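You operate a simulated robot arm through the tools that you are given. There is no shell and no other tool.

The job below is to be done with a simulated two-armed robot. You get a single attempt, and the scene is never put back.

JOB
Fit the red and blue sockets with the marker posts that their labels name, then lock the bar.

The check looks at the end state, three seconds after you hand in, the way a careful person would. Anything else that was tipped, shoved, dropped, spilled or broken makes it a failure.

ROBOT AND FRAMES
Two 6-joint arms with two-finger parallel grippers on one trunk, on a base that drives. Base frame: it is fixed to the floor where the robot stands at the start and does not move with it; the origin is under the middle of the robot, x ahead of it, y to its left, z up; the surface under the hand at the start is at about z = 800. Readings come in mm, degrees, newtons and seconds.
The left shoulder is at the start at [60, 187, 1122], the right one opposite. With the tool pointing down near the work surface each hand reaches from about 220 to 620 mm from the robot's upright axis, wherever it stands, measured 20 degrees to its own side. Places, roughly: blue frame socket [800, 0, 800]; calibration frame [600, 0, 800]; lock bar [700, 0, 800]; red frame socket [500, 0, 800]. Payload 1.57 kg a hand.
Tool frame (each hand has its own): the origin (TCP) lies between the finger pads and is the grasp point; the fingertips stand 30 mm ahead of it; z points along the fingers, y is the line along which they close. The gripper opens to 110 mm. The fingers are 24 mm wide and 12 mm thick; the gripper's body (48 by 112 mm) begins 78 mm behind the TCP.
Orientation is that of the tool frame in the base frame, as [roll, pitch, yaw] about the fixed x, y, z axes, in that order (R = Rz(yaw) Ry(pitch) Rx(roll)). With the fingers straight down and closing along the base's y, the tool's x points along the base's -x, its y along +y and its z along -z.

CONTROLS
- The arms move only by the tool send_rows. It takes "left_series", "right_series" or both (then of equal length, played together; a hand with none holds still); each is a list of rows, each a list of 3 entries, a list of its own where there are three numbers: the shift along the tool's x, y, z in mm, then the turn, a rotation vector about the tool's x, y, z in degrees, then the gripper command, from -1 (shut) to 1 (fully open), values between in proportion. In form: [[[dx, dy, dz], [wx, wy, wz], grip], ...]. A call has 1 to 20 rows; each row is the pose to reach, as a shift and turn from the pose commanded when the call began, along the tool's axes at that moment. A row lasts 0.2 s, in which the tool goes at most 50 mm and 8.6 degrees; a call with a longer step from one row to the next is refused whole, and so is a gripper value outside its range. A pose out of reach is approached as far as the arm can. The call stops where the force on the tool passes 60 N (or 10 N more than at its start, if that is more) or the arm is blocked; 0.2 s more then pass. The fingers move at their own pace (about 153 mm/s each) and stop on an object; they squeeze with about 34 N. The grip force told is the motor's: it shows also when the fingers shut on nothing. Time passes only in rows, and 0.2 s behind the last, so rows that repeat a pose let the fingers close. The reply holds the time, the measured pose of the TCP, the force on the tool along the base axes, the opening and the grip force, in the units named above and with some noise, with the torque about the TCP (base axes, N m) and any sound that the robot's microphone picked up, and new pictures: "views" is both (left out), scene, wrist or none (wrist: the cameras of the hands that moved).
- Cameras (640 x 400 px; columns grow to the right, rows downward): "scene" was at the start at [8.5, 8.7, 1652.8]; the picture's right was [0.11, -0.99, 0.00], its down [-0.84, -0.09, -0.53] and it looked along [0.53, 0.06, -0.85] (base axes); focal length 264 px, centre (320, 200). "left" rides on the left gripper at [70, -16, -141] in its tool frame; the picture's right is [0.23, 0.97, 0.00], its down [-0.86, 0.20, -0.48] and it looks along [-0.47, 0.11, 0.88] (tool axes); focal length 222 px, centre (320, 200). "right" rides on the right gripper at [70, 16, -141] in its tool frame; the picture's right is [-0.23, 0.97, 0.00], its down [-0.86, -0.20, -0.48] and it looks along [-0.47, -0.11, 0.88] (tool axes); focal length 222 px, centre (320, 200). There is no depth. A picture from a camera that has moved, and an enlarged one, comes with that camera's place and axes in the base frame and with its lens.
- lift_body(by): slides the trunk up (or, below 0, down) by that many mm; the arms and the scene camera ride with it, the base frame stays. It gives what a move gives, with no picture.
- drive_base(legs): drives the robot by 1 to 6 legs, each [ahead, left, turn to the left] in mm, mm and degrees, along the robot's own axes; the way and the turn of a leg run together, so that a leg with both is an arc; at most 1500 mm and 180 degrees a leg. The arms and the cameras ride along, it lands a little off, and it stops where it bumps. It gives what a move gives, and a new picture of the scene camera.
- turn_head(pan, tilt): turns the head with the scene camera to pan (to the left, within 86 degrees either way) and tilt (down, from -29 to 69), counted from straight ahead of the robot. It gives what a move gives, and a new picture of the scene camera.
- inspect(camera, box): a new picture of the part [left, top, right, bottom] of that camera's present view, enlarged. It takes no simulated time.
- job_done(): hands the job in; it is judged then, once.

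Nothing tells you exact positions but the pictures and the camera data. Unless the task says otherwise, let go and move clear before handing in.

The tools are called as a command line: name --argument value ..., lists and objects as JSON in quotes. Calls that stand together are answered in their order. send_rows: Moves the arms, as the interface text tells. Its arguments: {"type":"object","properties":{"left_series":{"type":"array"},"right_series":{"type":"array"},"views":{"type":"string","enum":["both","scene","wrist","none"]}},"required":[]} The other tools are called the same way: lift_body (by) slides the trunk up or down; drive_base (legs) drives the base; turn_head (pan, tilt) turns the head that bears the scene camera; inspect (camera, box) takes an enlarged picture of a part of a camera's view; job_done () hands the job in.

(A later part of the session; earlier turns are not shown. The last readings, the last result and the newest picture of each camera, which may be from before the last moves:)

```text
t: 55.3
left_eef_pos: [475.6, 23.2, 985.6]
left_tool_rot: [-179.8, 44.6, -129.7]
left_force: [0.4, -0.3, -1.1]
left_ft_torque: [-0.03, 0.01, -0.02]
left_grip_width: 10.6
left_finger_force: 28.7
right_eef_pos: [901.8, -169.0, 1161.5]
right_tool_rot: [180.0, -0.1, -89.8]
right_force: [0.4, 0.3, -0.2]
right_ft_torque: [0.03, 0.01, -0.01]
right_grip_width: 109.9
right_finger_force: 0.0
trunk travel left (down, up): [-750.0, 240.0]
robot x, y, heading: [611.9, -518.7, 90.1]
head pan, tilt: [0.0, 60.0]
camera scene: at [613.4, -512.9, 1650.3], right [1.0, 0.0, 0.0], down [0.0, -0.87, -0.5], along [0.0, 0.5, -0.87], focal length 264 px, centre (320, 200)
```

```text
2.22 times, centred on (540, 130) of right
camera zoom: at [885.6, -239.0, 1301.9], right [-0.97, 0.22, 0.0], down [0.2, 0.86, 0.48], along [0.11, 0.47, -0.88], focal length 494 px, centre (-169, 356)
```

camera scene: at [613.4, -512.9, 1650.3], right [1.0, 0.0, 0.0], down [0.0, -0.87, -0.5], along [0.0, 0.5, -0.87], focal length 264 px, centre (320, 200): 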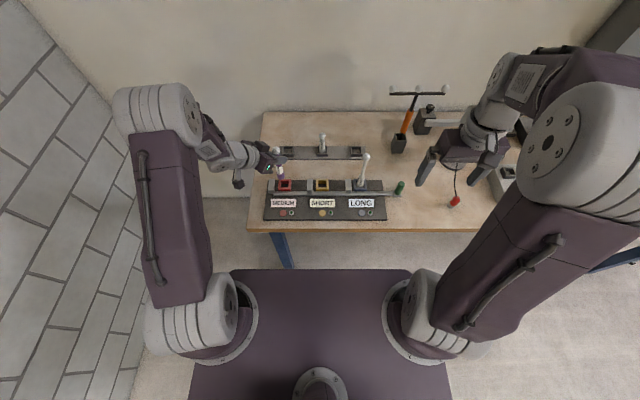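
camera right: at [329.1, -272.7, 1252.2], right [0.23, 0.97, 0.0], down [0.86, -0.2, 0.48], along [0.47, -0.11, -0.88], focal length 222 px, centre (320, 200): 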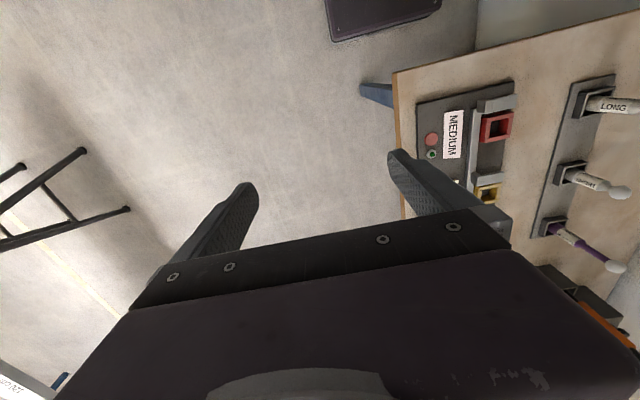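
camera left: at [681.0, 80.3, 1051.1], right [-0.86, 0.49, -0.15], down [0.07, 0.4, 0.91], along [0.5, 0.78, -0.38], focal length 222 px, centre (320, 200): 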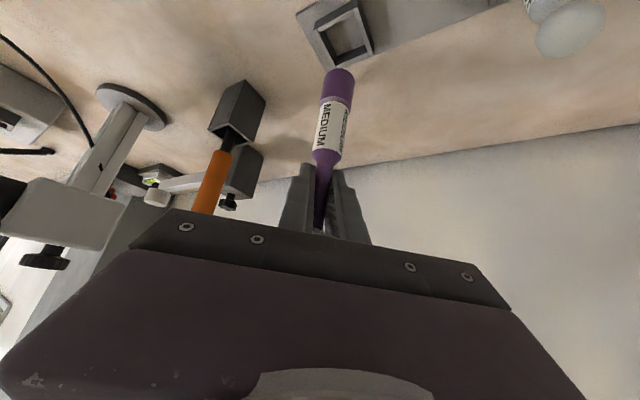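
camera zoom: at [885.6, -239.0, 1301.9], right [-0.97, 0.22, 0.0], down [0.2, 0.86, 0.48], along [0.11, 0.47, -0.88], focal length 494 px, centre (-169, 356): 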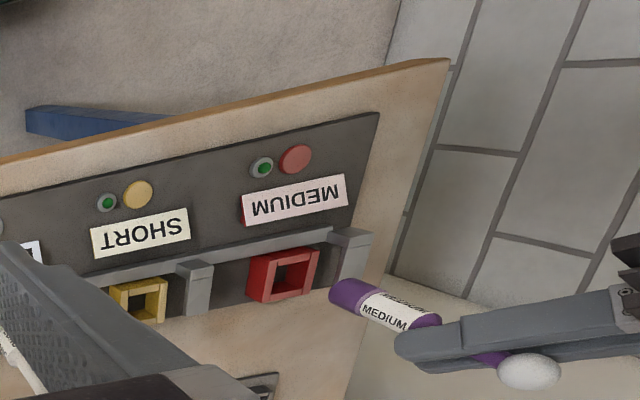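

The red socket is only about 2 mm in +x from the post axis. I'll shift and lower 30 mm, then re-check.

send_rows --left_series '[[[6, -1.4, 8.3], [0, 0, 0], -1], [[13, -1.4, 15.4], [0, 0, 0], -1], [[19.9, -1.4, 22.5], [0, 0, 0], -1], [[19.9, -1.4, 22.5], [0, 0, 0], -1]]' --views "none"

inspect --camera "left" --box '[260, 0, 440, 135]'

inspect --camera "scene" --box '[240, 140, 320, 200]'

inspect --camera "right" --box '[480, 80, 640, 220]'

```text
t: 56.3
left_eef_pos: [479.9, 24.1, 953.7]
left_tool_rot: [-179.8, 44.7, -129.6]
left_force: [-0.3, -0.3, -1.3]
left_ft_torque: [-0.02, -0.01, -0.03]
left_grip_width: 10.7
left_finger_force: 28.7
right_eef_pos: [901.7, -169.3, 1161.6]
right_tool_rot: [179.9, 0.0, -89.9]
right_force: [-0.4, 0.5, -0.5]
right_ft_torque: [-0.02, -0.01, 0.0]
right_grip_width: 109.8
right_finger_force: 0.1
trunk travel left (down, up): [-750.0, 240.0]
robot x, y, heading: [612.3, -517.8, 90.3]
head pan, tilt: [0.0, 60.0]
```

```text
2.96 times, centred on (350, 68) of left
camera zoom: at [396.6, -100.7, 1007.4], right [-0.85, 0.5, -0.16], down [0.02, 0.34, 0.94], along [0.52, 0.8, -0.3], focal length 658 px, centre (231, 593)
```

zoom: 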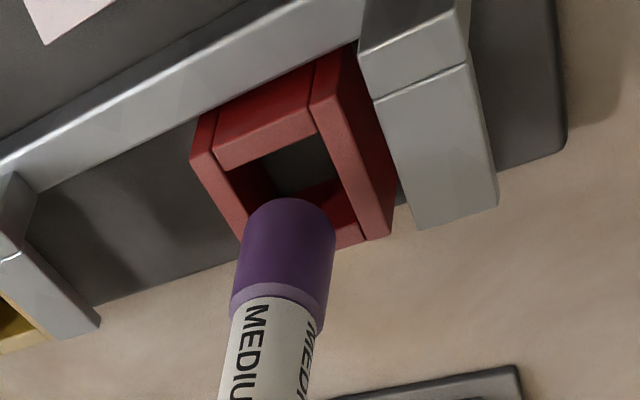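

```text
6.67 times, centred on (280, 170) of scene
camera zoom: at [612.5, -512.7, 1650.3], right [1.0, 0.0, 0.0], down [0.0, -0.87, -0.5], along [0.0, 0.5, -0.87], focal length 1758 px, centre (587, 400)
```

zoom: 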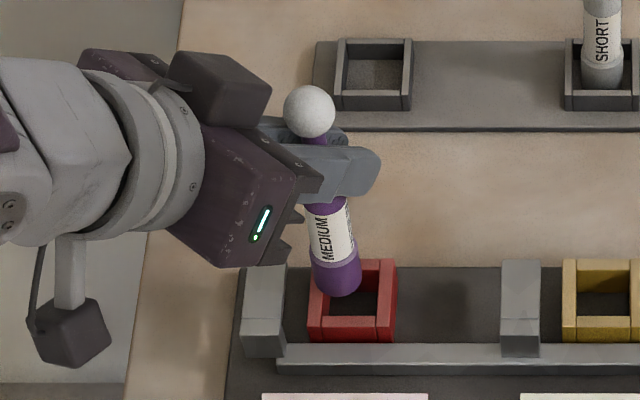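

```text
2.86 times, centred on (560, 150) of right
camera zoom: at [884.9, -238.8, 1302.0], right [-0.97, 0.22, 0.0], down [0.2, 0.86, 0.48], along [0.11, 0.47, -0.88], focal length 635 px, centre (-366, 343)
```

zoom: 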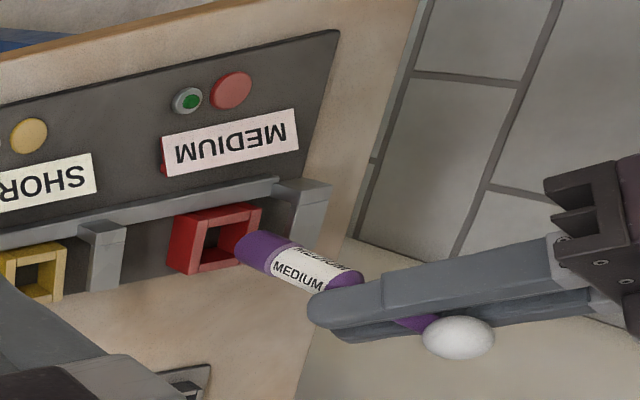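

The three views suggest the post needs to go about 3 mm further in +x. I'll shift that, lower 4 mm to rim level and compare again.

send_rows --left_series '[[[0.9, -1.5, 2], [0, 0, 0], -1], [[1.75, -3, 3.9], [0, 0, 0], -1], [[1.75, -3, 3.9], [0, 0, 0], -1]]' --views "none"

inspect --camera "left" --box '[280, 10, 380, 85]'

inspect --camera "scene" --box '[255, 165, 305, 200]'

inspect --camera "right" --box '[530, 120, 620, 185]'

```text
t: 57.1
left_eef_pos: [480.7, 22.3, 951.8]
left_tool_rot: [-179.7, 44.7, -129.3]
left_force: [0.3, 0.3, -0.4]
left_ft_torque: [0.0, -0.01, 0.0]
left_grip_width: 10.5
left_finger_force: 28.2
right_eef_pos: [902.1, -169.8, 1161.1]
right_tool_rot: [-179.9, 0.0, -89.8]
right_force: [-0.2, 0.6, -0.2]
right_ft_torque: [-0.04, -0.04, -0.03]
right_grip_width: 110.1
right_finger_force: 0.1
trunk travel left (down, up): [-750.0, 240.0]
robot x, y, heading: [610.4, -523.1, 90.3]
head pan, tilt: [0.0, 60.0]
```

```text
5.33 times, centred on (330, 48) of left
camera zoom: at [399.1, -102.2, 1003.5], right [-0.85, 0.5, -0.16], down [0.02, 0.34, 0.94], along [0.52, 0.8, -0.3], focal length 1185 px, centre (267, 1013)
```

zoom: 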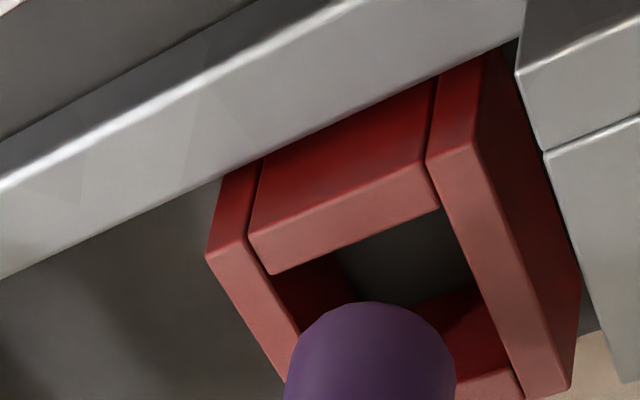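

```text
11.43 times, centred on (280, 182) of scene
camera zoom: at [611.4, -512.7, 1650.3], right [1.0, 0.0, 0.0], down [0.0, -0.87, -0.5], along [0.0, 0.5, -0.87], focal length 3013 px, centre (777, 400)
```

zoom: 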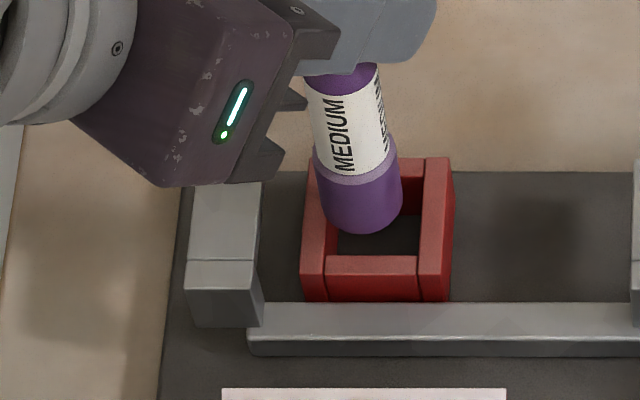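

```text
6.15 times, centred on (575, 152) of right
camera zoom: at [884.1, -238.8, 1302.3], right [-0.97, 0.22, 0.0], down [0.2, 0.86, 0.48], along [0.11, 0.47, -0.88], focal length 1367 px, centre (-1249, 492)
```

zoom: 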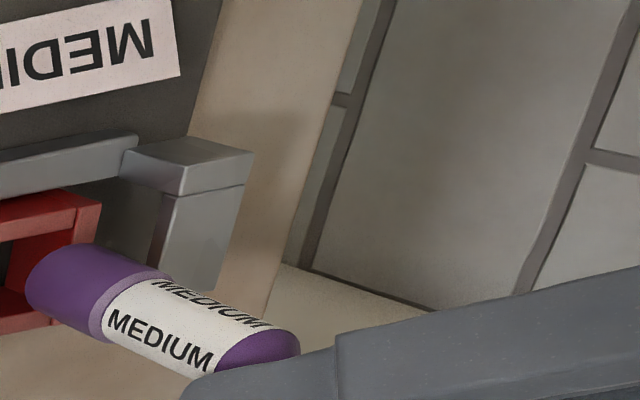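

The post still leans about 2° with its bottom toward the hand. A 2° rotation fixes that and centres the tip, and I'll check again before inserting.

send_rows --left_series '[[[0, -0.3, 0], [0, -1, 0], -1], [[0, -0.3, 0], [0, -2, 0], -1], [[0, -0.3, 0], [0, -2, 0], -1]]' --views "none"

inspect --camera "left" --box '[280, 10, 380, 85]'

inspect --camera "scene" --box '[255, 155, 305, 200]'

```text
t: 57.9
left_eef_pos: [481.7, 23.1, 950.8]
left_tool_rot: [-179.7, 46.6, -129.5]
left_force: [0.0, -0.1, -0.2]
left_ft_torque: [0.0, 0.0, -0.03]
left_grip_width: 10.4
left_finger_force: 28.5
right_eef_pos: [901.5, -169.0, 1160.9]
right_tool_rot: [-180.0, 0.0, -89.9]
right_force: [-0.3, -0.6, 0.6]
right_ft_torque: [0.02, -0.03, 0.02]
right_grip_width: 109.8
right_finger_force: 0.1
trunk travel left (down, up): [-750.0, 240.0]
robot x, y, heading: [609.9, -520.5, 90.1]
head pan, tilt: [0.0, 60.0]
```

```text
5.33 times, centred on (330, 48) of left
camera zoom: at [398.2, -103.4, 998.1], right [-0.85, 0.5, -0.17], down [0.0, 0.31, 0.95], along [0.53, 0.81, -0.26], focal length 1185 px, centre (267, 1013)
```

zoom: 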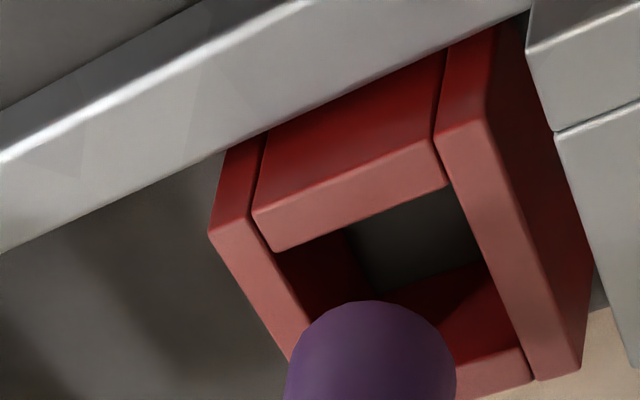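

```text
8.89 times, centred on (280, 178) of scene
camera zoom: at [611.8, -512.7, 1650.3], right [1.0, 0.0, 0.0], down [0.0, -0.87, -0.5], along [0.0, 0.5, -0.87], focal length 2343 px, centre (676, 400)
```

zoom: 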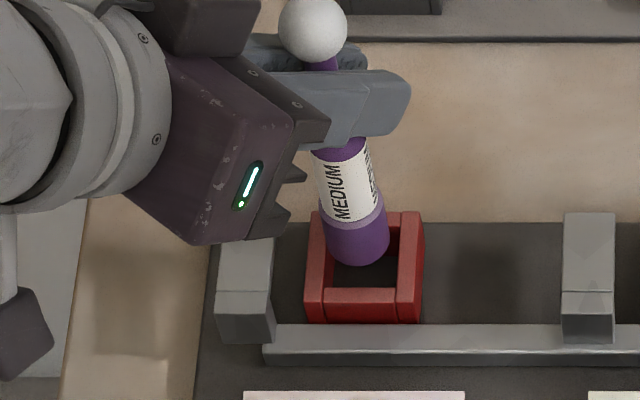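

The post is vertical and centred over the red socket within about 1–2 mm. I'll insert 20 mm slowly.

send_rows --left_series '[[[4.0, -0.5, 3.0], [0, 0, 0], -1], [[7.7, -0.5, 6.5], [0, 0, 0], -1], [[11.3, -0.5, 9.9], [0, 0, 0], -1], [[14.9, -0.5, 13.3], [0, 0, 0], -1], [[14.9, -0.5, 13.3], [0, 0, 0], -1]]' --views "none"

inspect --camera "left" --box '[280, 10, 380, 85]'

inspect --camera "scene" --box '[255, 155, 305, 200]'

inspect --camera "right" --box '[500, 100, 620, 185]'

```text
t: 59.1
left_eef_pos: [482.0, 22.7, 936.0]
left_tool_rot: [-180.0, 47.3, -129.7]
left_force: [0.8, 1.4, 28.7]
left_ft_torque: [-0.41, -0.2, -0.03]
left_grip_width: 10.4
left_finger_force: 28.1
right_eef_pos: [901.7, -172.4, 1162.9]
right_tool_rot: [180.0, 0.2, -89.8]
right_force: [-0.3, 0.9, 0.2]
right_ft_torque: [0.0, 0.0, -0.02]
right_grip_width: 109.9
right_finger_force: 0.1
trunk travel left (down, up): [-750.0, 240.0]
robot x, y, heading: [615.4, -521.6, 90.1]
head pan, tilt: [0.0, 60.0]
```

```text
5.33 times, centred on (330, 48) of left
camera zoom: at [399.4, -104.5, 981.3], right [-0.85, 0.5, -0.16], down [0.0, 0.3, 0.95], along [0.53, 0.81, -0.26], focal length 1185 px, centre (267, 1013)
```

zoom: 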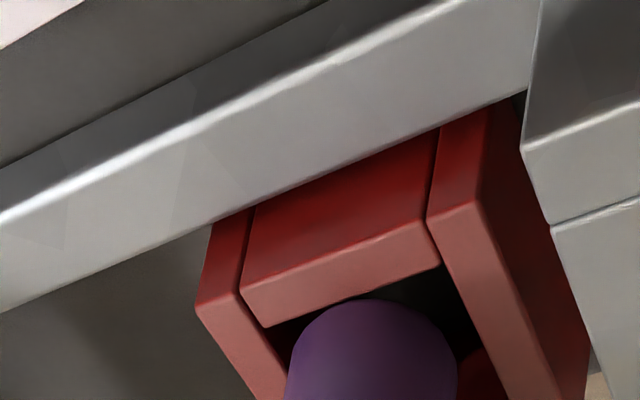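

```text
8.89 times, centred on (280, 178) of scene
camera zoom: at [612.8, -517.2, 1650.7], right [1.0, 0.0, 0.0], down [0.0, -0.86, -0.5], along [0.0, 0.5, -0.86], focal length 2343 px, centre (676, 400)
```

zoom: 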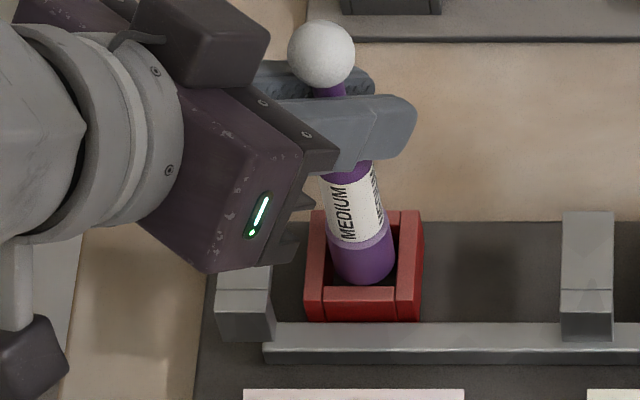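

```text
4.71 times, centred on (560, 142) of right
camera zoom: at [885.2, -242.3, 1303.2], right [-0.97, 0.22, 0.0], down [0.2, 0.85, 0.48], along [0.11, 0.47, -0.88], focal length 1045 px, centre (-809, 471)
```

zoom: 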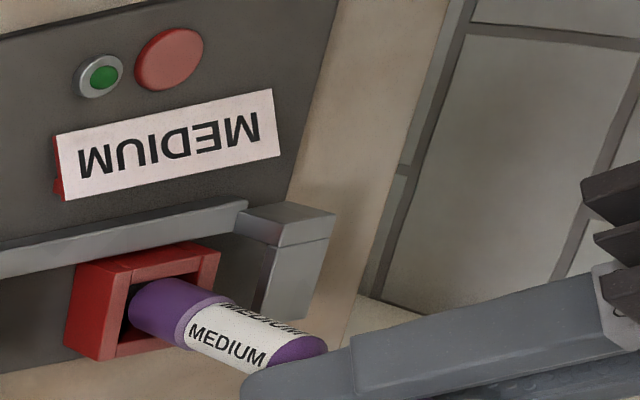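

It's blocked at about 11 mm depth, and the torque and wrist view put the contact on the near/+x rim. I'll lift slightly, shift 2.5 mm away from it and retry gently.

send_rows --left_series '[[[-5.8, 0, -5.5], [0, 0, 0], -1], [[-5.8, 2.5, -5.5], [0, 0, 0], -1], [[-3, 2.5, -2.8], [0, 0, 0], -1], [[0, 2.5, 0], [0, 0, 0], -1], [[0, 2.5, 0], [0, 0, 0], -1]]' --views "none"

inspect --camera "left" --box '[280, 10, 380, 85]'

inspect --camera "scene" --box '[255, 155, 305, 200]'

```text
t: 60.3
left_eef_pos: [480.1, 23.1, 935.4]
left_tool_rot: [179.9, 47.1, -129.7]
left_force: [-2.0, 2.1, 26.6]
left_ft_torque: [-0.08, 0.32, 0.07]
left_grip_width: 10.1
left_finger_force: 29.1
right_eef_pos: [901.7, -173.2, 1162.1]
right_tool_rot: [-179.9, 0.2, -89.7]
right_force: [-0.3, 0.0, 0.3]
right_ft_torque: [-0.01, -0.02, -0.02]
right_grip_width: 110.3
right_finger_force: 0.1
trunk travel left (down, up): [-750.0, 240.0]
robot x, y, heading: [611.2, -519.5, 90.1]
head pan, tilt: [0.0, 60.0]
```

```text
5.33 times, centred on (330, 48) of left
camera zoom: at [397.5, -103.8, 981.1], right [-0.85, 0.5, -0.17], down [0.0, 0.31, 0.95], along [0.53, 0.81, -0.26], focal length 1185 px, centre (267, 1013)
```

zoom: 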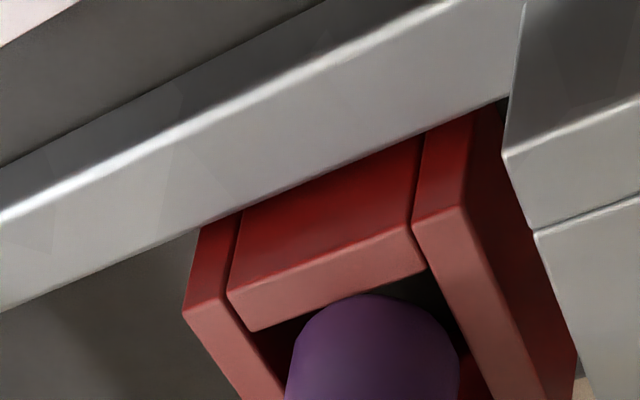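

```text
8.89 times, centred on (280, 178) of scene
camera zoom: at [612.9, -517.1, 1650.6], right [1.0, 0.0, 0.0], down [0.0, -0.86, -0.5], along [0.0, 0.5, -0.86], focal length 2343 px, centre (676, 400)
```

zoom: 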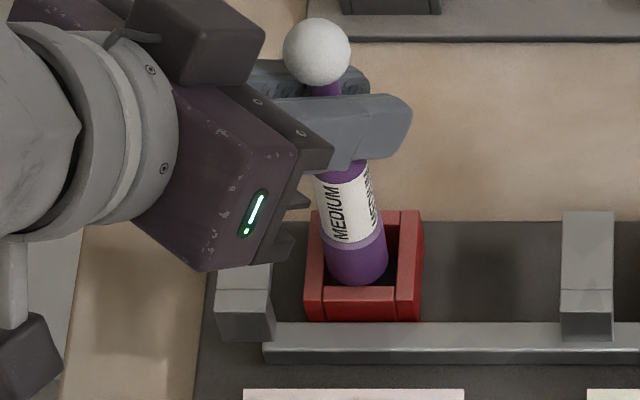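

The post's flat bottom is still resting on the rim. Comparing edges in the scene zoom, it needs about +2 mm in x and +1.5 mm in y, so I'll lift, shift and try again.

send_rows --left_series '[[[-5.1, 0, -4.8], [0, 0, 0], -1], [[-6.7, -0.5, -3.1], [0, 0, 0], -1], [[-3.8, -0.5, -0.4], [0, 0, 0], -1], [[-1.65, -0.5, 1.74], [0, 0, 0], -1], [[-1.65, -0.5, 1.74], [0, 0, 0], -1]]' --views "none"

inspect --camera "left" --box '[280, 10, 380, 85]'

inspect --camera "scene" --box '[265, 165, 300, 195]'

```text
t: 61.5
left_eef_pos: [482.2, 24.0, 934.4]
left_tool_rot: [-180.0, 46.9, -129.8]
left_force: [-2.0, 0.6, 24.5]
left_ft_torque: [-0.33, 0.25, -0.01]
left_grip_width: 10.4
left_finger_force: 28.8
right_eef_pos: [901.3, -172.7, 1162.5]
right_tool_rot: [179.9, 0.1, -89.8]
right_force: [-0.6, 0.2, -0.3]
right_ft_torque: [0.03, 0.01, 0.01]
right_grip_width: 109.9
right_finger_force: 0.1
trunk travel left (down, up): [-750.0, 240.0]
robot x, y, heading: [613.6, -517.5, 90.2]
head pan, tilt: [0.0, 60.0]
```

```text
5.33 times, centred on (330, 48) of left
camera zoom: at [399.2, -102.4, 980.7], right [-0.85, 0.5, -0.17], down [0.0, 0.31, 0.95], along [0.53, 0.81, -0.26], focal length 1185 px, centre (267, 1013)
```

zoom: 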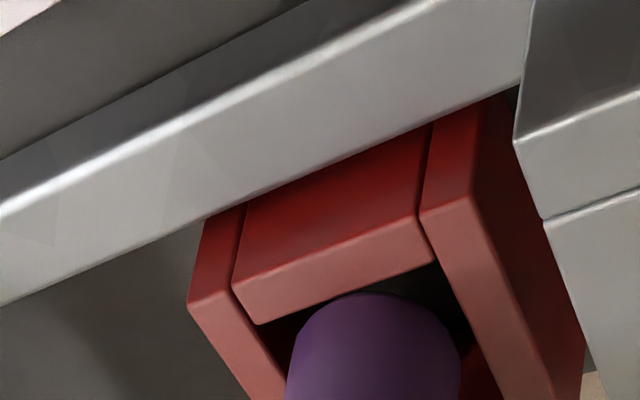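

```text
13.33 times, centred on (282, 180) of scene
camera zoom: at [612.4, -516.7, 1650.6], right [1.0, 0.0, 0.0], down [0.0, -0.86, -0.5], along [0.0, 0.5, -0.86], focal length 3515 px, centre (820, 467)
```

zoom: 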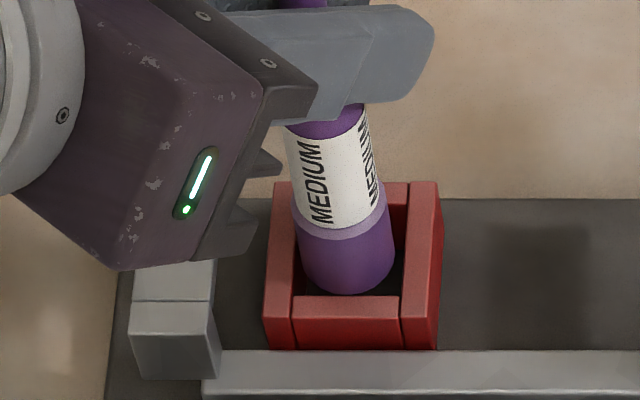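

The wrist view, torque and scene gap now agree that the post is still about 2.8 mm too close to the near wall. I'll lift, shift in +y and lower again.

send_rows --left_series '[[[-5.1, 0, -4.8], [0, 0, 0], -1], [[-6.8, 1.4, -3.0], [0, 0, 0], -1], [[-3.9, 1.4, -0.2], [0, 0, 0], -1], [[-1.7, 1.4, 1.8], [0, 0, 0], -1], [[-1.7, 1.4, 1.8], [0, 0, 0], -1]]' --views "none"

inspect --camera "left" --box '[280, 10, 380, 85]'

inspect --camera "scene" --box '[265, 165, 300, 195]'

```text
t: 62.7
left_eef_pos: [482.4, 27.4, 932.7]
left_tool_rot: [-179.7, 46.6, -129.6]
left_force: [-0.1, 0.0, -1.6]
left_ft_torque: [0.01, -0.03, 0.0]
left_grip_width: 10.5
left_finger_force: 28.1
right_eef_pos: [901.3, -169.9, 1161.4]
right_tool_rot: [180.0, 0.1, -89.8]
right_force: [1.1, 0.0, 0.7]
right_ft_torque: [-0.03, -0.03, 0.0]
right_grip_width: 110.1
right_finger_force: 0.0
trunk travel left (down, up): [-750.0, 240.0]
robot x, y, heading: [613.6, -522.3, 90.0]
head pan, tilt: [0.0, 60.0]
```

```text
5.33 times, centred on (330, 48) of left
camera zoom: at [399.6, -98.9, 979.0], right [-0.85, 0.5, -0.17], down [0.0, 0.31, 0.95], along [0.53, 0.81, -0.26], focal length 1185 px, centre (267, 1013)
```

zoom: 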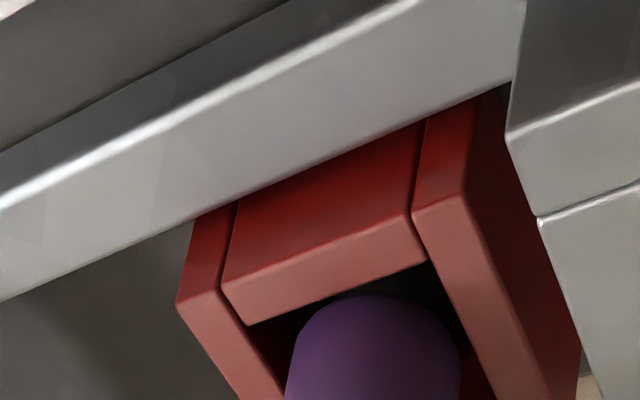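

```text
13.33 times, centred on (282, 180) of scene
camera zoom: at [611.7, -513.1, 1650.3], right [1.0, 0.0, 0.0], down [0.0, -0.87, -0.5], along [0.0, 0.5, -0.87], focal length 3515 px, centre (820, 467)
```

zoom: 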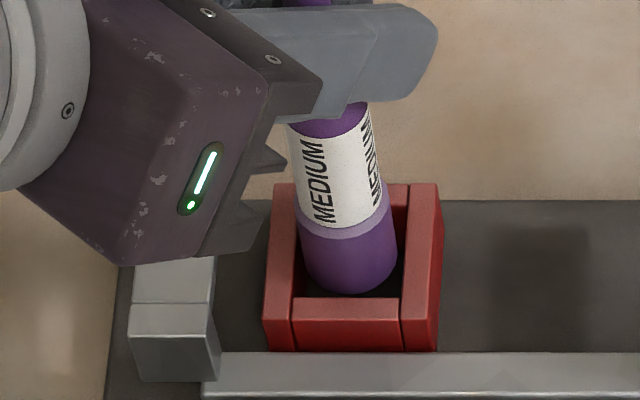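

Now it's free: no contact force, and it's lower than before. I'll continue down 10 mm.

send_rows --left_series '[[[2.4, 0.5, 2.3], [0, 0, 0], -1], [[4.9, 0.5, 4.6], [0, 0, 0], -1], [[7.3, 0.5, 6.9], [0, 0, 0], -1], [[7.3, 0.5, 6.9], [0, 0, 0], -1]]' --views "none"

inspect --camera "scene" --box '[265, 165, 300, 195]'

inspect --camera "right" --box '[500, 100, 620, 185]'

```text
t: 63.7
left_eef_pos: [482.1, 28.9, 921.6]
left_tool_rot: [-179.8, 46.8, -129.5]
left_force: [0.7, 0.4, -0.7]
left_ft_torque: [0.0, 0.02, 0.01]
left_grip_width: 10.2
left_finger_force: 28.6
right_eef_pos: [901.3, -170.2, 1161.0]
right_tool_rot: [180.0, 0.0, -89.8]
right_force: [-1.1, -0.6, 0.3]
right_ft_torque: [0.0, -0.02, 0.01]
right_grip_width: 110.1
right_finger_force: 0.0
trunk travel left (down, up): [-750.0, 240.0]
robot x, y, heading: [610.0, -521.1, 90.4]
head pan, tilt: [0.0, 60.0]
```

```text
13.33 times, centred on (282, 180) of scene
camera zoom: at [611.6, -512.7, 1650.3], right [1.0, 0.0, 0.0], down [0.0, -0.87, -0.5], along [0.0, 0.5, -0.87], focal length 3515 px, centre (820, 467)
```

zoom: 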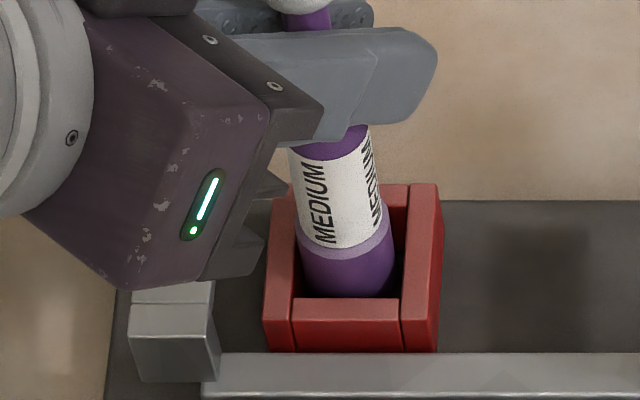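

```text
4.71 times, centred on (560, 142) of right
camera zoom: at [884.2, -238.8, 1302.2], right [-0.97, 0.22, 0.0], down [0.2, 0.86, 0.48], along [0.11, 0.47, -0.88], focal length 1045 px, centre (-809, 471)
```

zoom: 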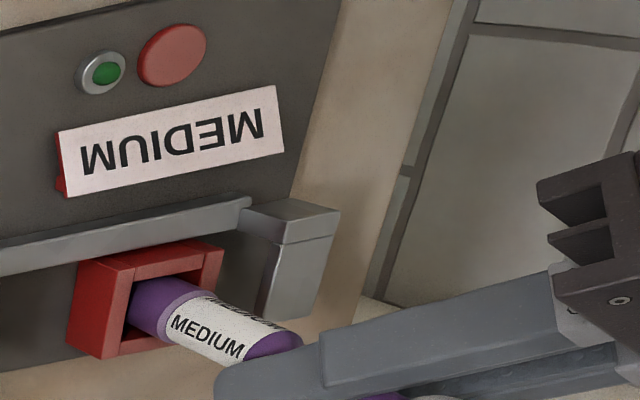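

send_rows --left_series '[[[1.5, -0.6, 2.0], [0, 0, 0], -1], [[3.3, -0.6, 3.8], [0, 0, 0], -1], [[5.1, -0.6, 5.5], [0, 0, 0], -1], [[7.0, -0.6, 7.2], [0, 0, 0], -1], [[7.0, -0.6, 7.2], [0, 0, 0], -1]]' --views "none"

inspect --camera "scene" --box '[265, 165, 300, 195]'

inspect --camera "right" --box '[500, 100, 620, 185]'

```text
t: 64.9
left_eef_pos: [482.2, 28.0, 912.2]
left_tool_rot: [-179.8, 46.6, -129.5]
left_force: [-0.4, 0.3, -0.5]
left_ft_torque: [-0.02, 0.03, 0.04]
left_grip_width: 10.3
left_finger_force: 28.3
right_eef_pos: [901.3, -170.6, 1161.2]
right_tool_rot: [-179.9, 0.0, -89.8]
right_force: [-0.3, -0.2, -0.5]
right_ft_torque: [0.01, -0.01, 0.01]
right_grip_width: 110.0
right_finger_force: 0.0
trunk travel left (down, up): [-750.0, 240.0]
robot x, y, heading: [607.3, -521.4, 90.2]
head pan, tilt: [0.0, 60.0]
```

```text
13.33 times, centred on (282, 180) of scene
camera zoom: at [611.6, -512.7, 1650.3], right [1.0, 0.0, 0.0], down [0.0, -0.87, -0.5], along [0.0, 0.5, -0.87], focal length 3515 px, centre (820, 467)
```

zoom: 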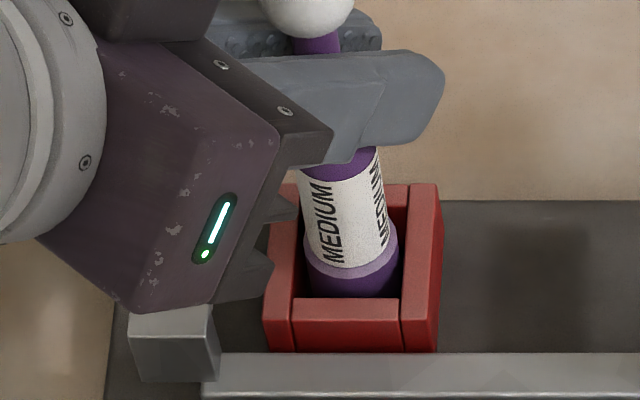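

```text
4.71 times, centred on (560, 142) of right
camera zoom: at [884.2, -238.8, 1302.2], right [-0.97, 0.22, 0.0], down [0.2, 0.86, 0.48], along [0.11, 0.47, -0.88], focal length 1045 px, centre (-809, 471)
```

zoom: 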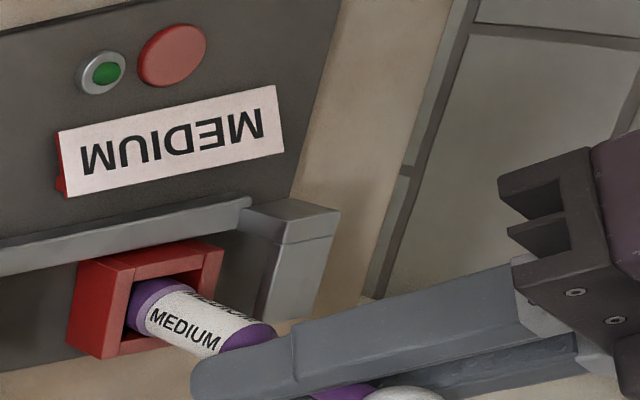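

send_rows --left_series '[[[1.45, 0, 1.4], [0, 0, 0], -1], [[2.9, 0, 2.75], [0, 0, 0], -1], [[4.4, 0, 4.1], [0, 0, 0], -1], [[5.8, 0, 5.5], [0, 0, 0], -1], [[5.8, 0, 5.5], [0, 0, 0], -1]]' --views "none"

inspect --camera "scene" --box '[265, 165, 300, 195]'

inspect --camera "right" --box '[500, 100, 620, 185]'

```text
t: 66.1
left_eef_pos: [482.6, 27.7, 910.4]
left_tool_rot: [179.7, 47.5, -130.0]
left_force: [-2.5, 3.4, 46.0]
left_ft_torque: [0.54, 0.18, 0.07]
left_grip_width: 10.6
left_finger_force: 28.4
right_eef_pos: [901.4, -175.4, 1163.6]
right_tool_rot: [180.0, 0.2, -89.9]
right_force: [0.8, 0.3, -0.1]
right_ft_torque: [0.01, 0.03, 0.02]
right_grip_width: 109.9
right_finger_force: 0.1
trunk travel left (down, up): [-750.0, 240.0]
robot x, y, heading: [608.3, -521.7, 90.3]
head pan, tilt: [0.0, 60.0]
```

```text
13.33 times, centred on (282, 180) of scene
camera zoom: at [612.8, -520.1, 1650.7], right [1.0, 0.0, 0.0], down [0.0, -0.86, -0.5], along [0.0, 0.5, -0.86], focal length 3515 px, centre (820, 467)
```

zoom: 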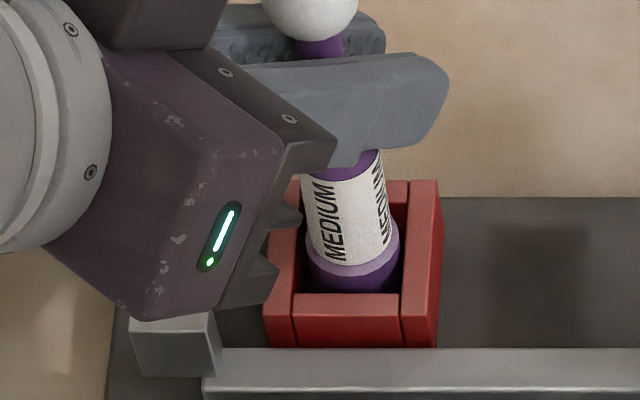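

```text
4.71 times, centred on (560, 142) of right
camera zoom: at [885.1, -244.5, 1303.7], right [-0.97, 0.22, 0.0], down [0.2, 0.85, 0.48], along [0.11, 0.47, -0.88], focal length 1045 px, centre (-809, 471)
```

zoom: 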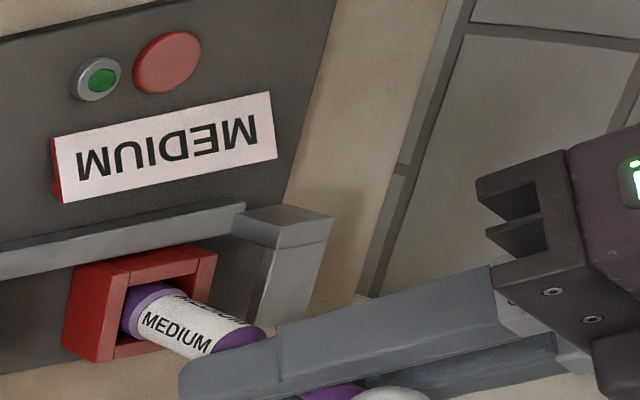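

I have 46 N of floor contact at z≈910, so MEDIUM appears seated. I'll relax the push and then open.

send_rows --left_series '[[[-1.8, 0, -1.7], [0, 0, 0], -1], [[-3.6, 0, -3.4], [0, 0, 0], -1], [[-3.6, 0, -3.4], [0, 0, 0], -1]]' --views "none"

inspect --camera "scene" --box '[265, 165, 300, 195]'

inspect --camera "scene" --box '[345, 150, 380, 200]'

inspect --camera "right" --box '[340, 60, 640, 200]'

```text
t: 66.9
left_eef_pos: [483.4, 27.1, 909.8]
left_tool_rot: [-179.9, 47.0, -129.7]
left_force: [0.5, 9.1, 24.5]
left_ft_torque: [1.0, -0.1, 0.04]
left_grip_width: 10.7
left_finger_force: 28.6
right_eef_pos: [902.8, -170.4, 1161.3]
right_tool_rot: [-179.9, 0.1, -89.9]
right_force: [0.9, -1.0, 0.0]
right_ft_torque: [-0.01, -0.02, 0.0]
right_grip_width: 110.1
right_finger_force: 0.1
trunk travel left (down, up): [-750.0, 240.0]
robot x, y, heading: [611.7, -522.5, 90.2]
head pan, tilt: [0.0, 60.0]
```

```text
13.33 times, centred on (282, 180) of scene
camera zoom: at [612.8, -515.3, 1650.2], right [1.0, 0.0, 0.0], down [0.0, -0.87, -0.5], along [0.0, 0.5, -0.87], focal length 3515 px, centre (820, 467)
```

zoom: 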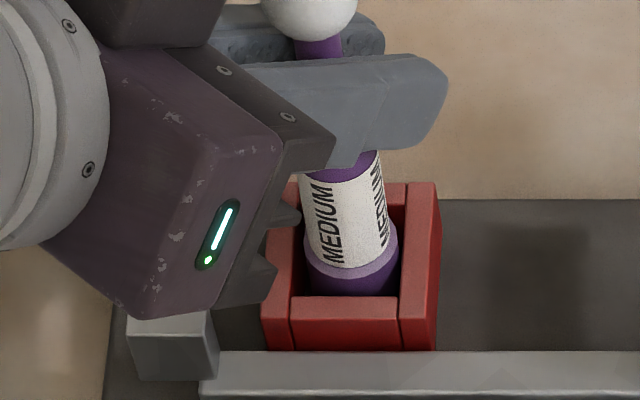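

```text
8.00 times, centred on (362, 175) of scene
camera zoom: at [612.8, -515.3, 1650.2], right [1.0, 0.0, 0.0], down [0.0, -0.87, -0.5], along [0.0, 0.5, -0.87], focal length 2109 px, centre (-20, 400)
```

zoom: 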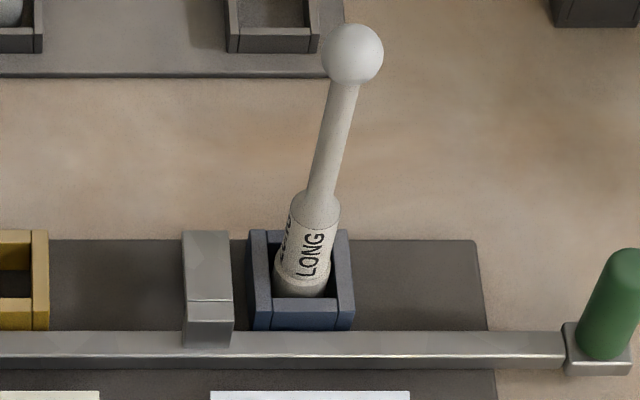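

```text
2.13 times, centred on (490, 130) of right
camera zoom: at [885.2, -240.8, 1302.4], right [-0.97, 0.22, 0.0], down [0.2, 0.85, 0.48], along [0.11, 0.47, -0.88], focal length 474 px, centre (-43, 349)
```

zoom: 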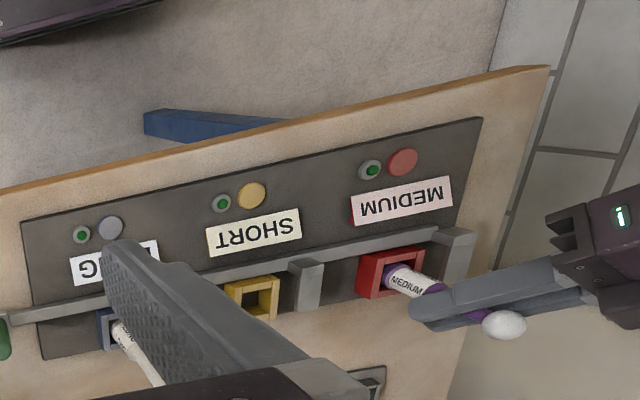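

MEDIUM now shows the same band height above the rim as the seated LONG. I'm opening the fingers.

send_rows --left_series '[[[0, 0, 0], [0, 0, 0], -0.7], [[0, 0, 0], [0, 0, 0], -0.3], [[0, 0, 0], [0, 0, 0], 0.2], [[0, 0, 0], [0, 0, 0], 0.2]]' --views "wrist"

inspect --camera "scene" --box '[255, 145, 305, 200]'

inspect --camera "right" --box '[500, 100, 620, 185]'

```text
t: 67.9
left_eef_pos: [482.4, 28.2, 907.3]
left_tool_rot: [-179.5, 46.6, -129.5]
left_force: [-0.3, -0.7, 0.6]
left_ft_torque: [0.04, 0.02, 0.02]
left_grip_width: 65.8
left_finger_force: 0.0
right_eef_pos: [902.0, -170.0, 1161.5]
right_tool_rot: [-180.0, 0.0, -89.8]
right_force: [-1.3, 0.3, 0.0]
right_ft_torque: [0.01, 0.02, 0.02]
right_grip_width: 110.2
right_finger_force: 0.0
trunk travel left (down, up): [-750.0, 240.0]
robot x, y, heading: [615.2, -518.9, 90.4]
head pan, tilt: [0.0, 60.0]
camera left: at [399.4, -98.5, 954.6], right [-0.85, 0.5, -0.17], down [0.0, 0.31, 0.95], along [0.53, 0.81, -0.26], focal length 222 px, centre (320, 200)
```

left: 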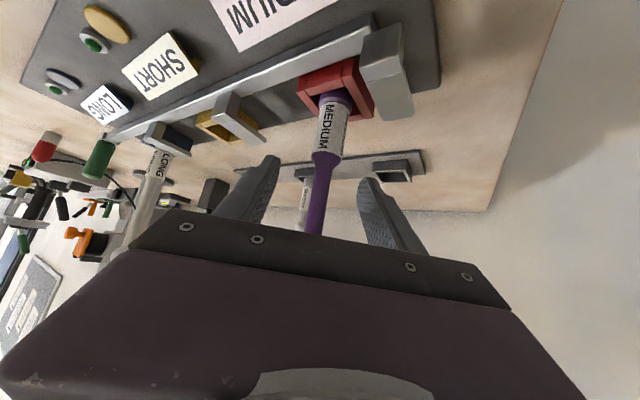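

```text
7.27 times, centred on (280, 172) of scene
camera zoom: at [611.5, -512.7, 1650.3], right [1.0, 0.0, 0.0], down [0.0, -0.87, -0.5], along [0.0, 0.5, -0.87], focal length 1917 px, centre (611, 400)
```

zoom: 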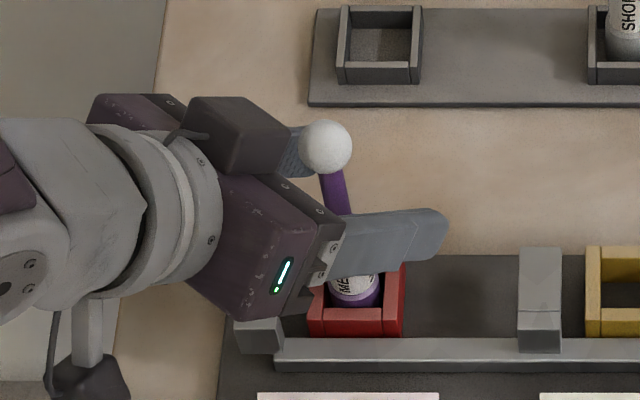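

```text
4.71 times, centred on (560, 142) of right
camera zoom: at [884.1, -238.8, 1302.2], right [-0.97, 0.22, 0.0], down [0.2, 0.86, 0.48], along [0.11, 0.47, -0.88], focal length 1045 px, centre (-809, 471)
```

zoom: 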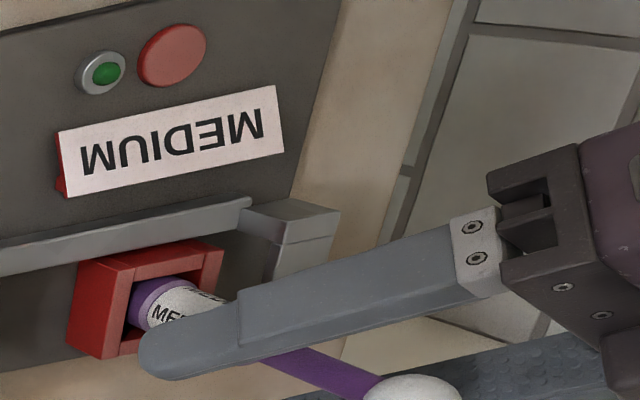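

MEDIUM stands free between the fingers. I'll back the hand away.

send_rows --left_series '[[[15.5, 0, -16.4], [0, 0, 0], 0.2], [[38, 0, -40], [0, 0, 0], 0.2], [[61.8, 0, -65.4], [0, 0, 0], 0.2], [[75, 0, -79], [0, 0, 0], 0.2], [[75, 0, -79], [0, 0, 0], 0.2]]' --views "both"

inspect --camera "scene" --box '[250, 130, 410, 230]'

```text
t: 69.1
left_eef_pos: [411.8, -56.3, 908.5]
left_tool_rot: [-179.7, 46.7, -129.6]
left_force: [-0.2, -0.5, 0.0]
left_ft_torque: [0.03, -0.04, -0.01]
left_grip_width: 65.9
left_finger_force: 0.1
right_eef_pos: [901.6, -170.1, 1160.8]
right_tool_rot: [179.9, 0.0, -89.9]
right_force: [-0.4, -0.4, -0.1]
right_ft_torque: [0.0, 0.01, -0.01]
right_grip_width: 110.0
right_finger_force: 0.0
trunk travel left (down, up): [-750.0, 240.0]
robot x, y, heading: [609.3, -522.0, 90.1]
head pan, tilt: [0.0, 60.0]
camera scene: at [612.0, -512.5, 1650.3], right [1.0, 0.0, 0.0], down [0.0, -0.87, -0.5], along [0.0, 0.5, -0.87], focal length 264 px, centre (320, 200)
camera left: at [328.7, -182.5, 955.0], right [-0.85, 0.5, -0.17], down [0.0, 0.31, 0.95], along [0.53, 0.81, -0.26], focal length 222 px, centre (320, 200)
```

scene: 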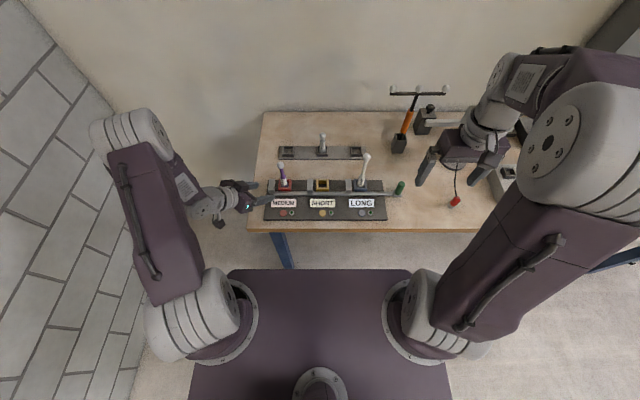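
left: 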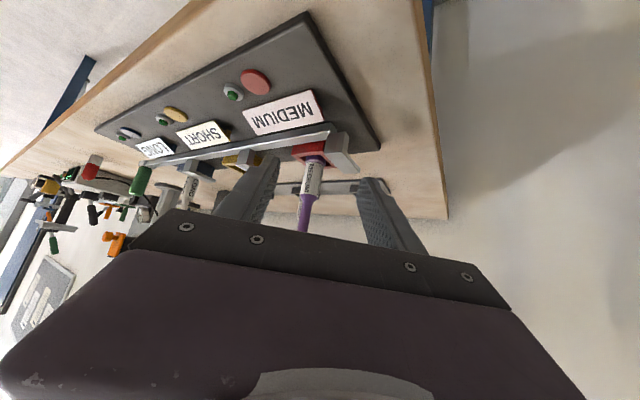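

```text
4.00 times, centred on (330, 180) of scene
camera zoom: at [612.0, -512.5, 1650.3], right [1.0, 0.0, 0.0], down [0.0, -0.87, -0.5], along [0.0, 0.5, -0.87], focal length 1054 px, centre (280, 280)
```

zoom: 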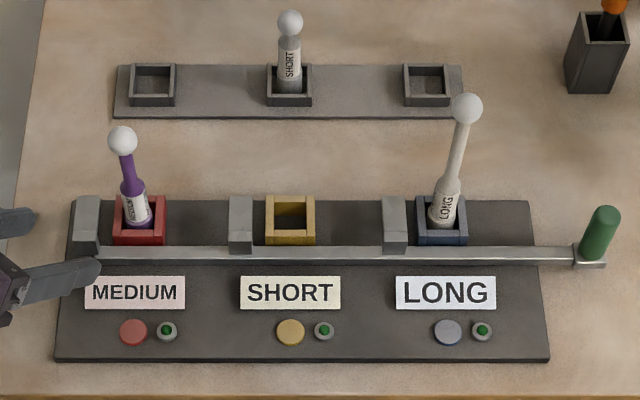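

Both posts stand seated and upright. Next is the lock bar: its green handle is near (895,-13), z≈835–900. I'll bring the right hand above it and look.

send_rows --right_series '[[[-40, 2, 0], [0, 0, 0], 1], [[-80, 4, 0], [0, 0, 0], 1], [[-120, 6, 20], [0, 0, 0], 1], [[-157, 6, 60], [0, 0, 0], 1], [[-157, 6, 100], [0, 0, 0], 1], [[-157, 6, 100], [0, 0, 0], 1]]' --views "both"

inspect --camera "right" --box '[240, 80, 480, 230]'

inspect --camera "scene" --box '[340, 150, 440, 220]'

```text
refused: row 4 steps farther than a row can; nothing moved
```

```text
2.67 times, centred on (360, 155) of right
camera zoom: at [884.6, -238.7, 1302.1], right [-0.97, 0.22, 0.0], down [0.2, 0.86, 0.48], along [0.11, 0.47, -0.88], focal length 592 px, centre (213, 320)
```

zoom: 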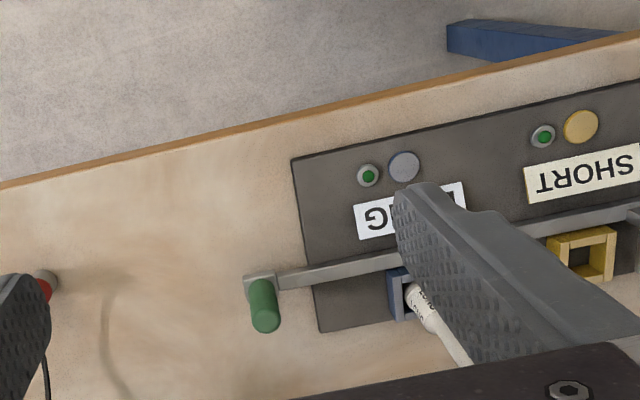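

```text
5.71 times, centred on (390, 185) of scene
camera zoom: at [612.0, -512.5, 1650.3], right [1.0, 0.0, 0.0], down [0.0, -0.87, -0.5], along [0.0, 0.5, -0.87], focal length 1506 px, centre (-80, 286)
```

zoom: 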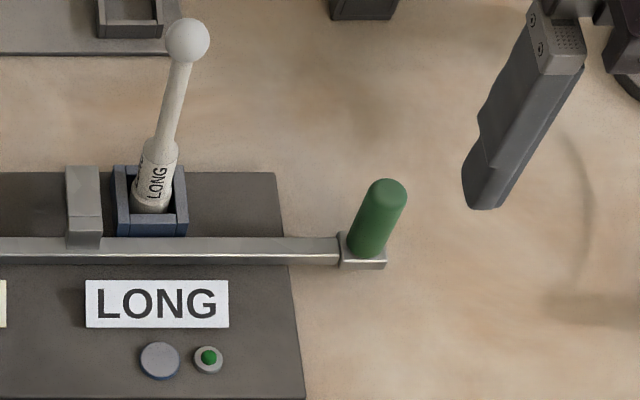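

send_rows --right_series '[[[-40, 2, 0], [0, 0, 0], 1], [[-80, 4, 0], [0, 0, 0], 1], [[-120, 6, 20], [0, 0, 0], 1], [[-150, 6, 50], [0, 0, 0], 1], [[-157, 6, 90], [0, 0, 0], 1], [[-157, 6, 100], [0, 0, 0], 1], [[-157, 6, 100], [0, 0, 0], 1]]' --views "both"

inspect --camera "right" --box '[240, 80, 400, 200]'

```text
t: 70.7
left_eef_pos: [411.1, -55.6, 907.9]
left_tool_rot: [-179.7, 46.6, -129.6]
left_force: [0.3, 0.3, 0.0]
left_ft_torque: [-0.01, -0.01, -0.03]
left_grip_width: 66.0
left_finger_force: 0.1
right_eef_pos: [895.7, -14.0, 1061.5]
right_tool_rot: [180.0, 0.0, -89.8]
right_force: [1.1, 0.3, 0.3]
right_ft_torque: [0.01, -0.05, -0.01]
right_grip_width: 109.9
right_finger_force: 0.1
trunk travel left (down, up): [-750.0, 240.0]
robot x, y, heading: [608.2, -518.8, 90.2]
head pan, tilt: [0.0, 60.0]
camera scene: at [611.6, -512.6, 1650.3], right [1.0, 0.0, 0.0], down [0.0, -0.87, -0.5], along [0.0, 0.5, -0.87], focal length 264 px, centre (320, 200)
camera right: at [878.8, -81.7, 1201.2], right [-0.97, 0.22, 0.0], down [0.2, 0.86, 0.48], along [0.11, 0.47, -0.88], focal length 222 px, centre (320, 200)
```

scene: 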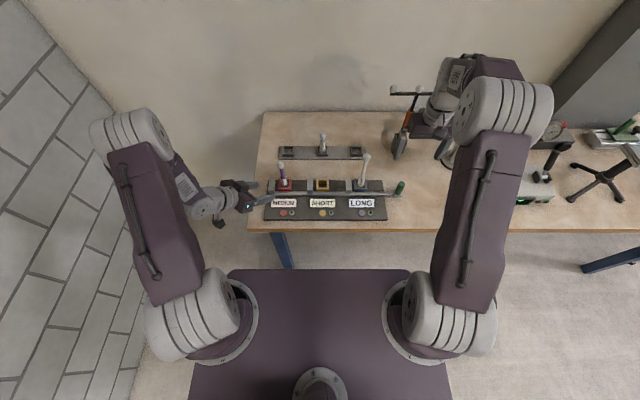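
right: 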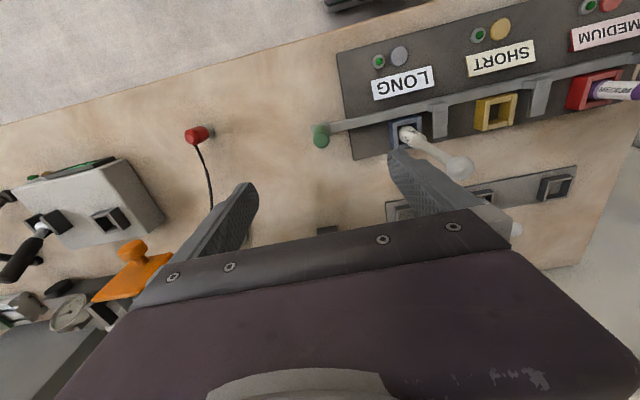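

```text
3.33 times, centred on (320, 140) of right
camera zoom: at [878.8, -81.7, 1201.2], right [-0.97, 0.22, 0.0], down [0.2, 0.86, 0.48], along [0.11, 0.47, -0.88], focal length 740 px, centre (320, 400)
```

zoom: 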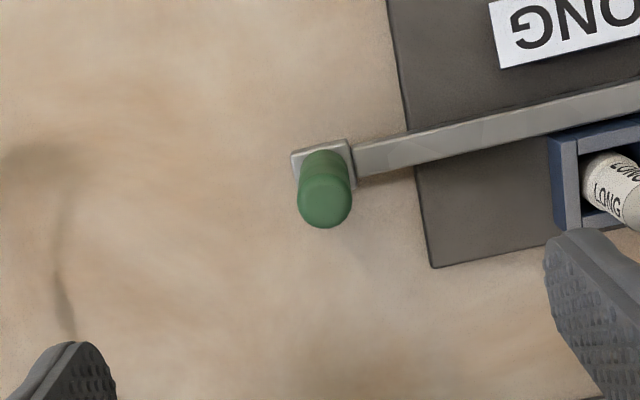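

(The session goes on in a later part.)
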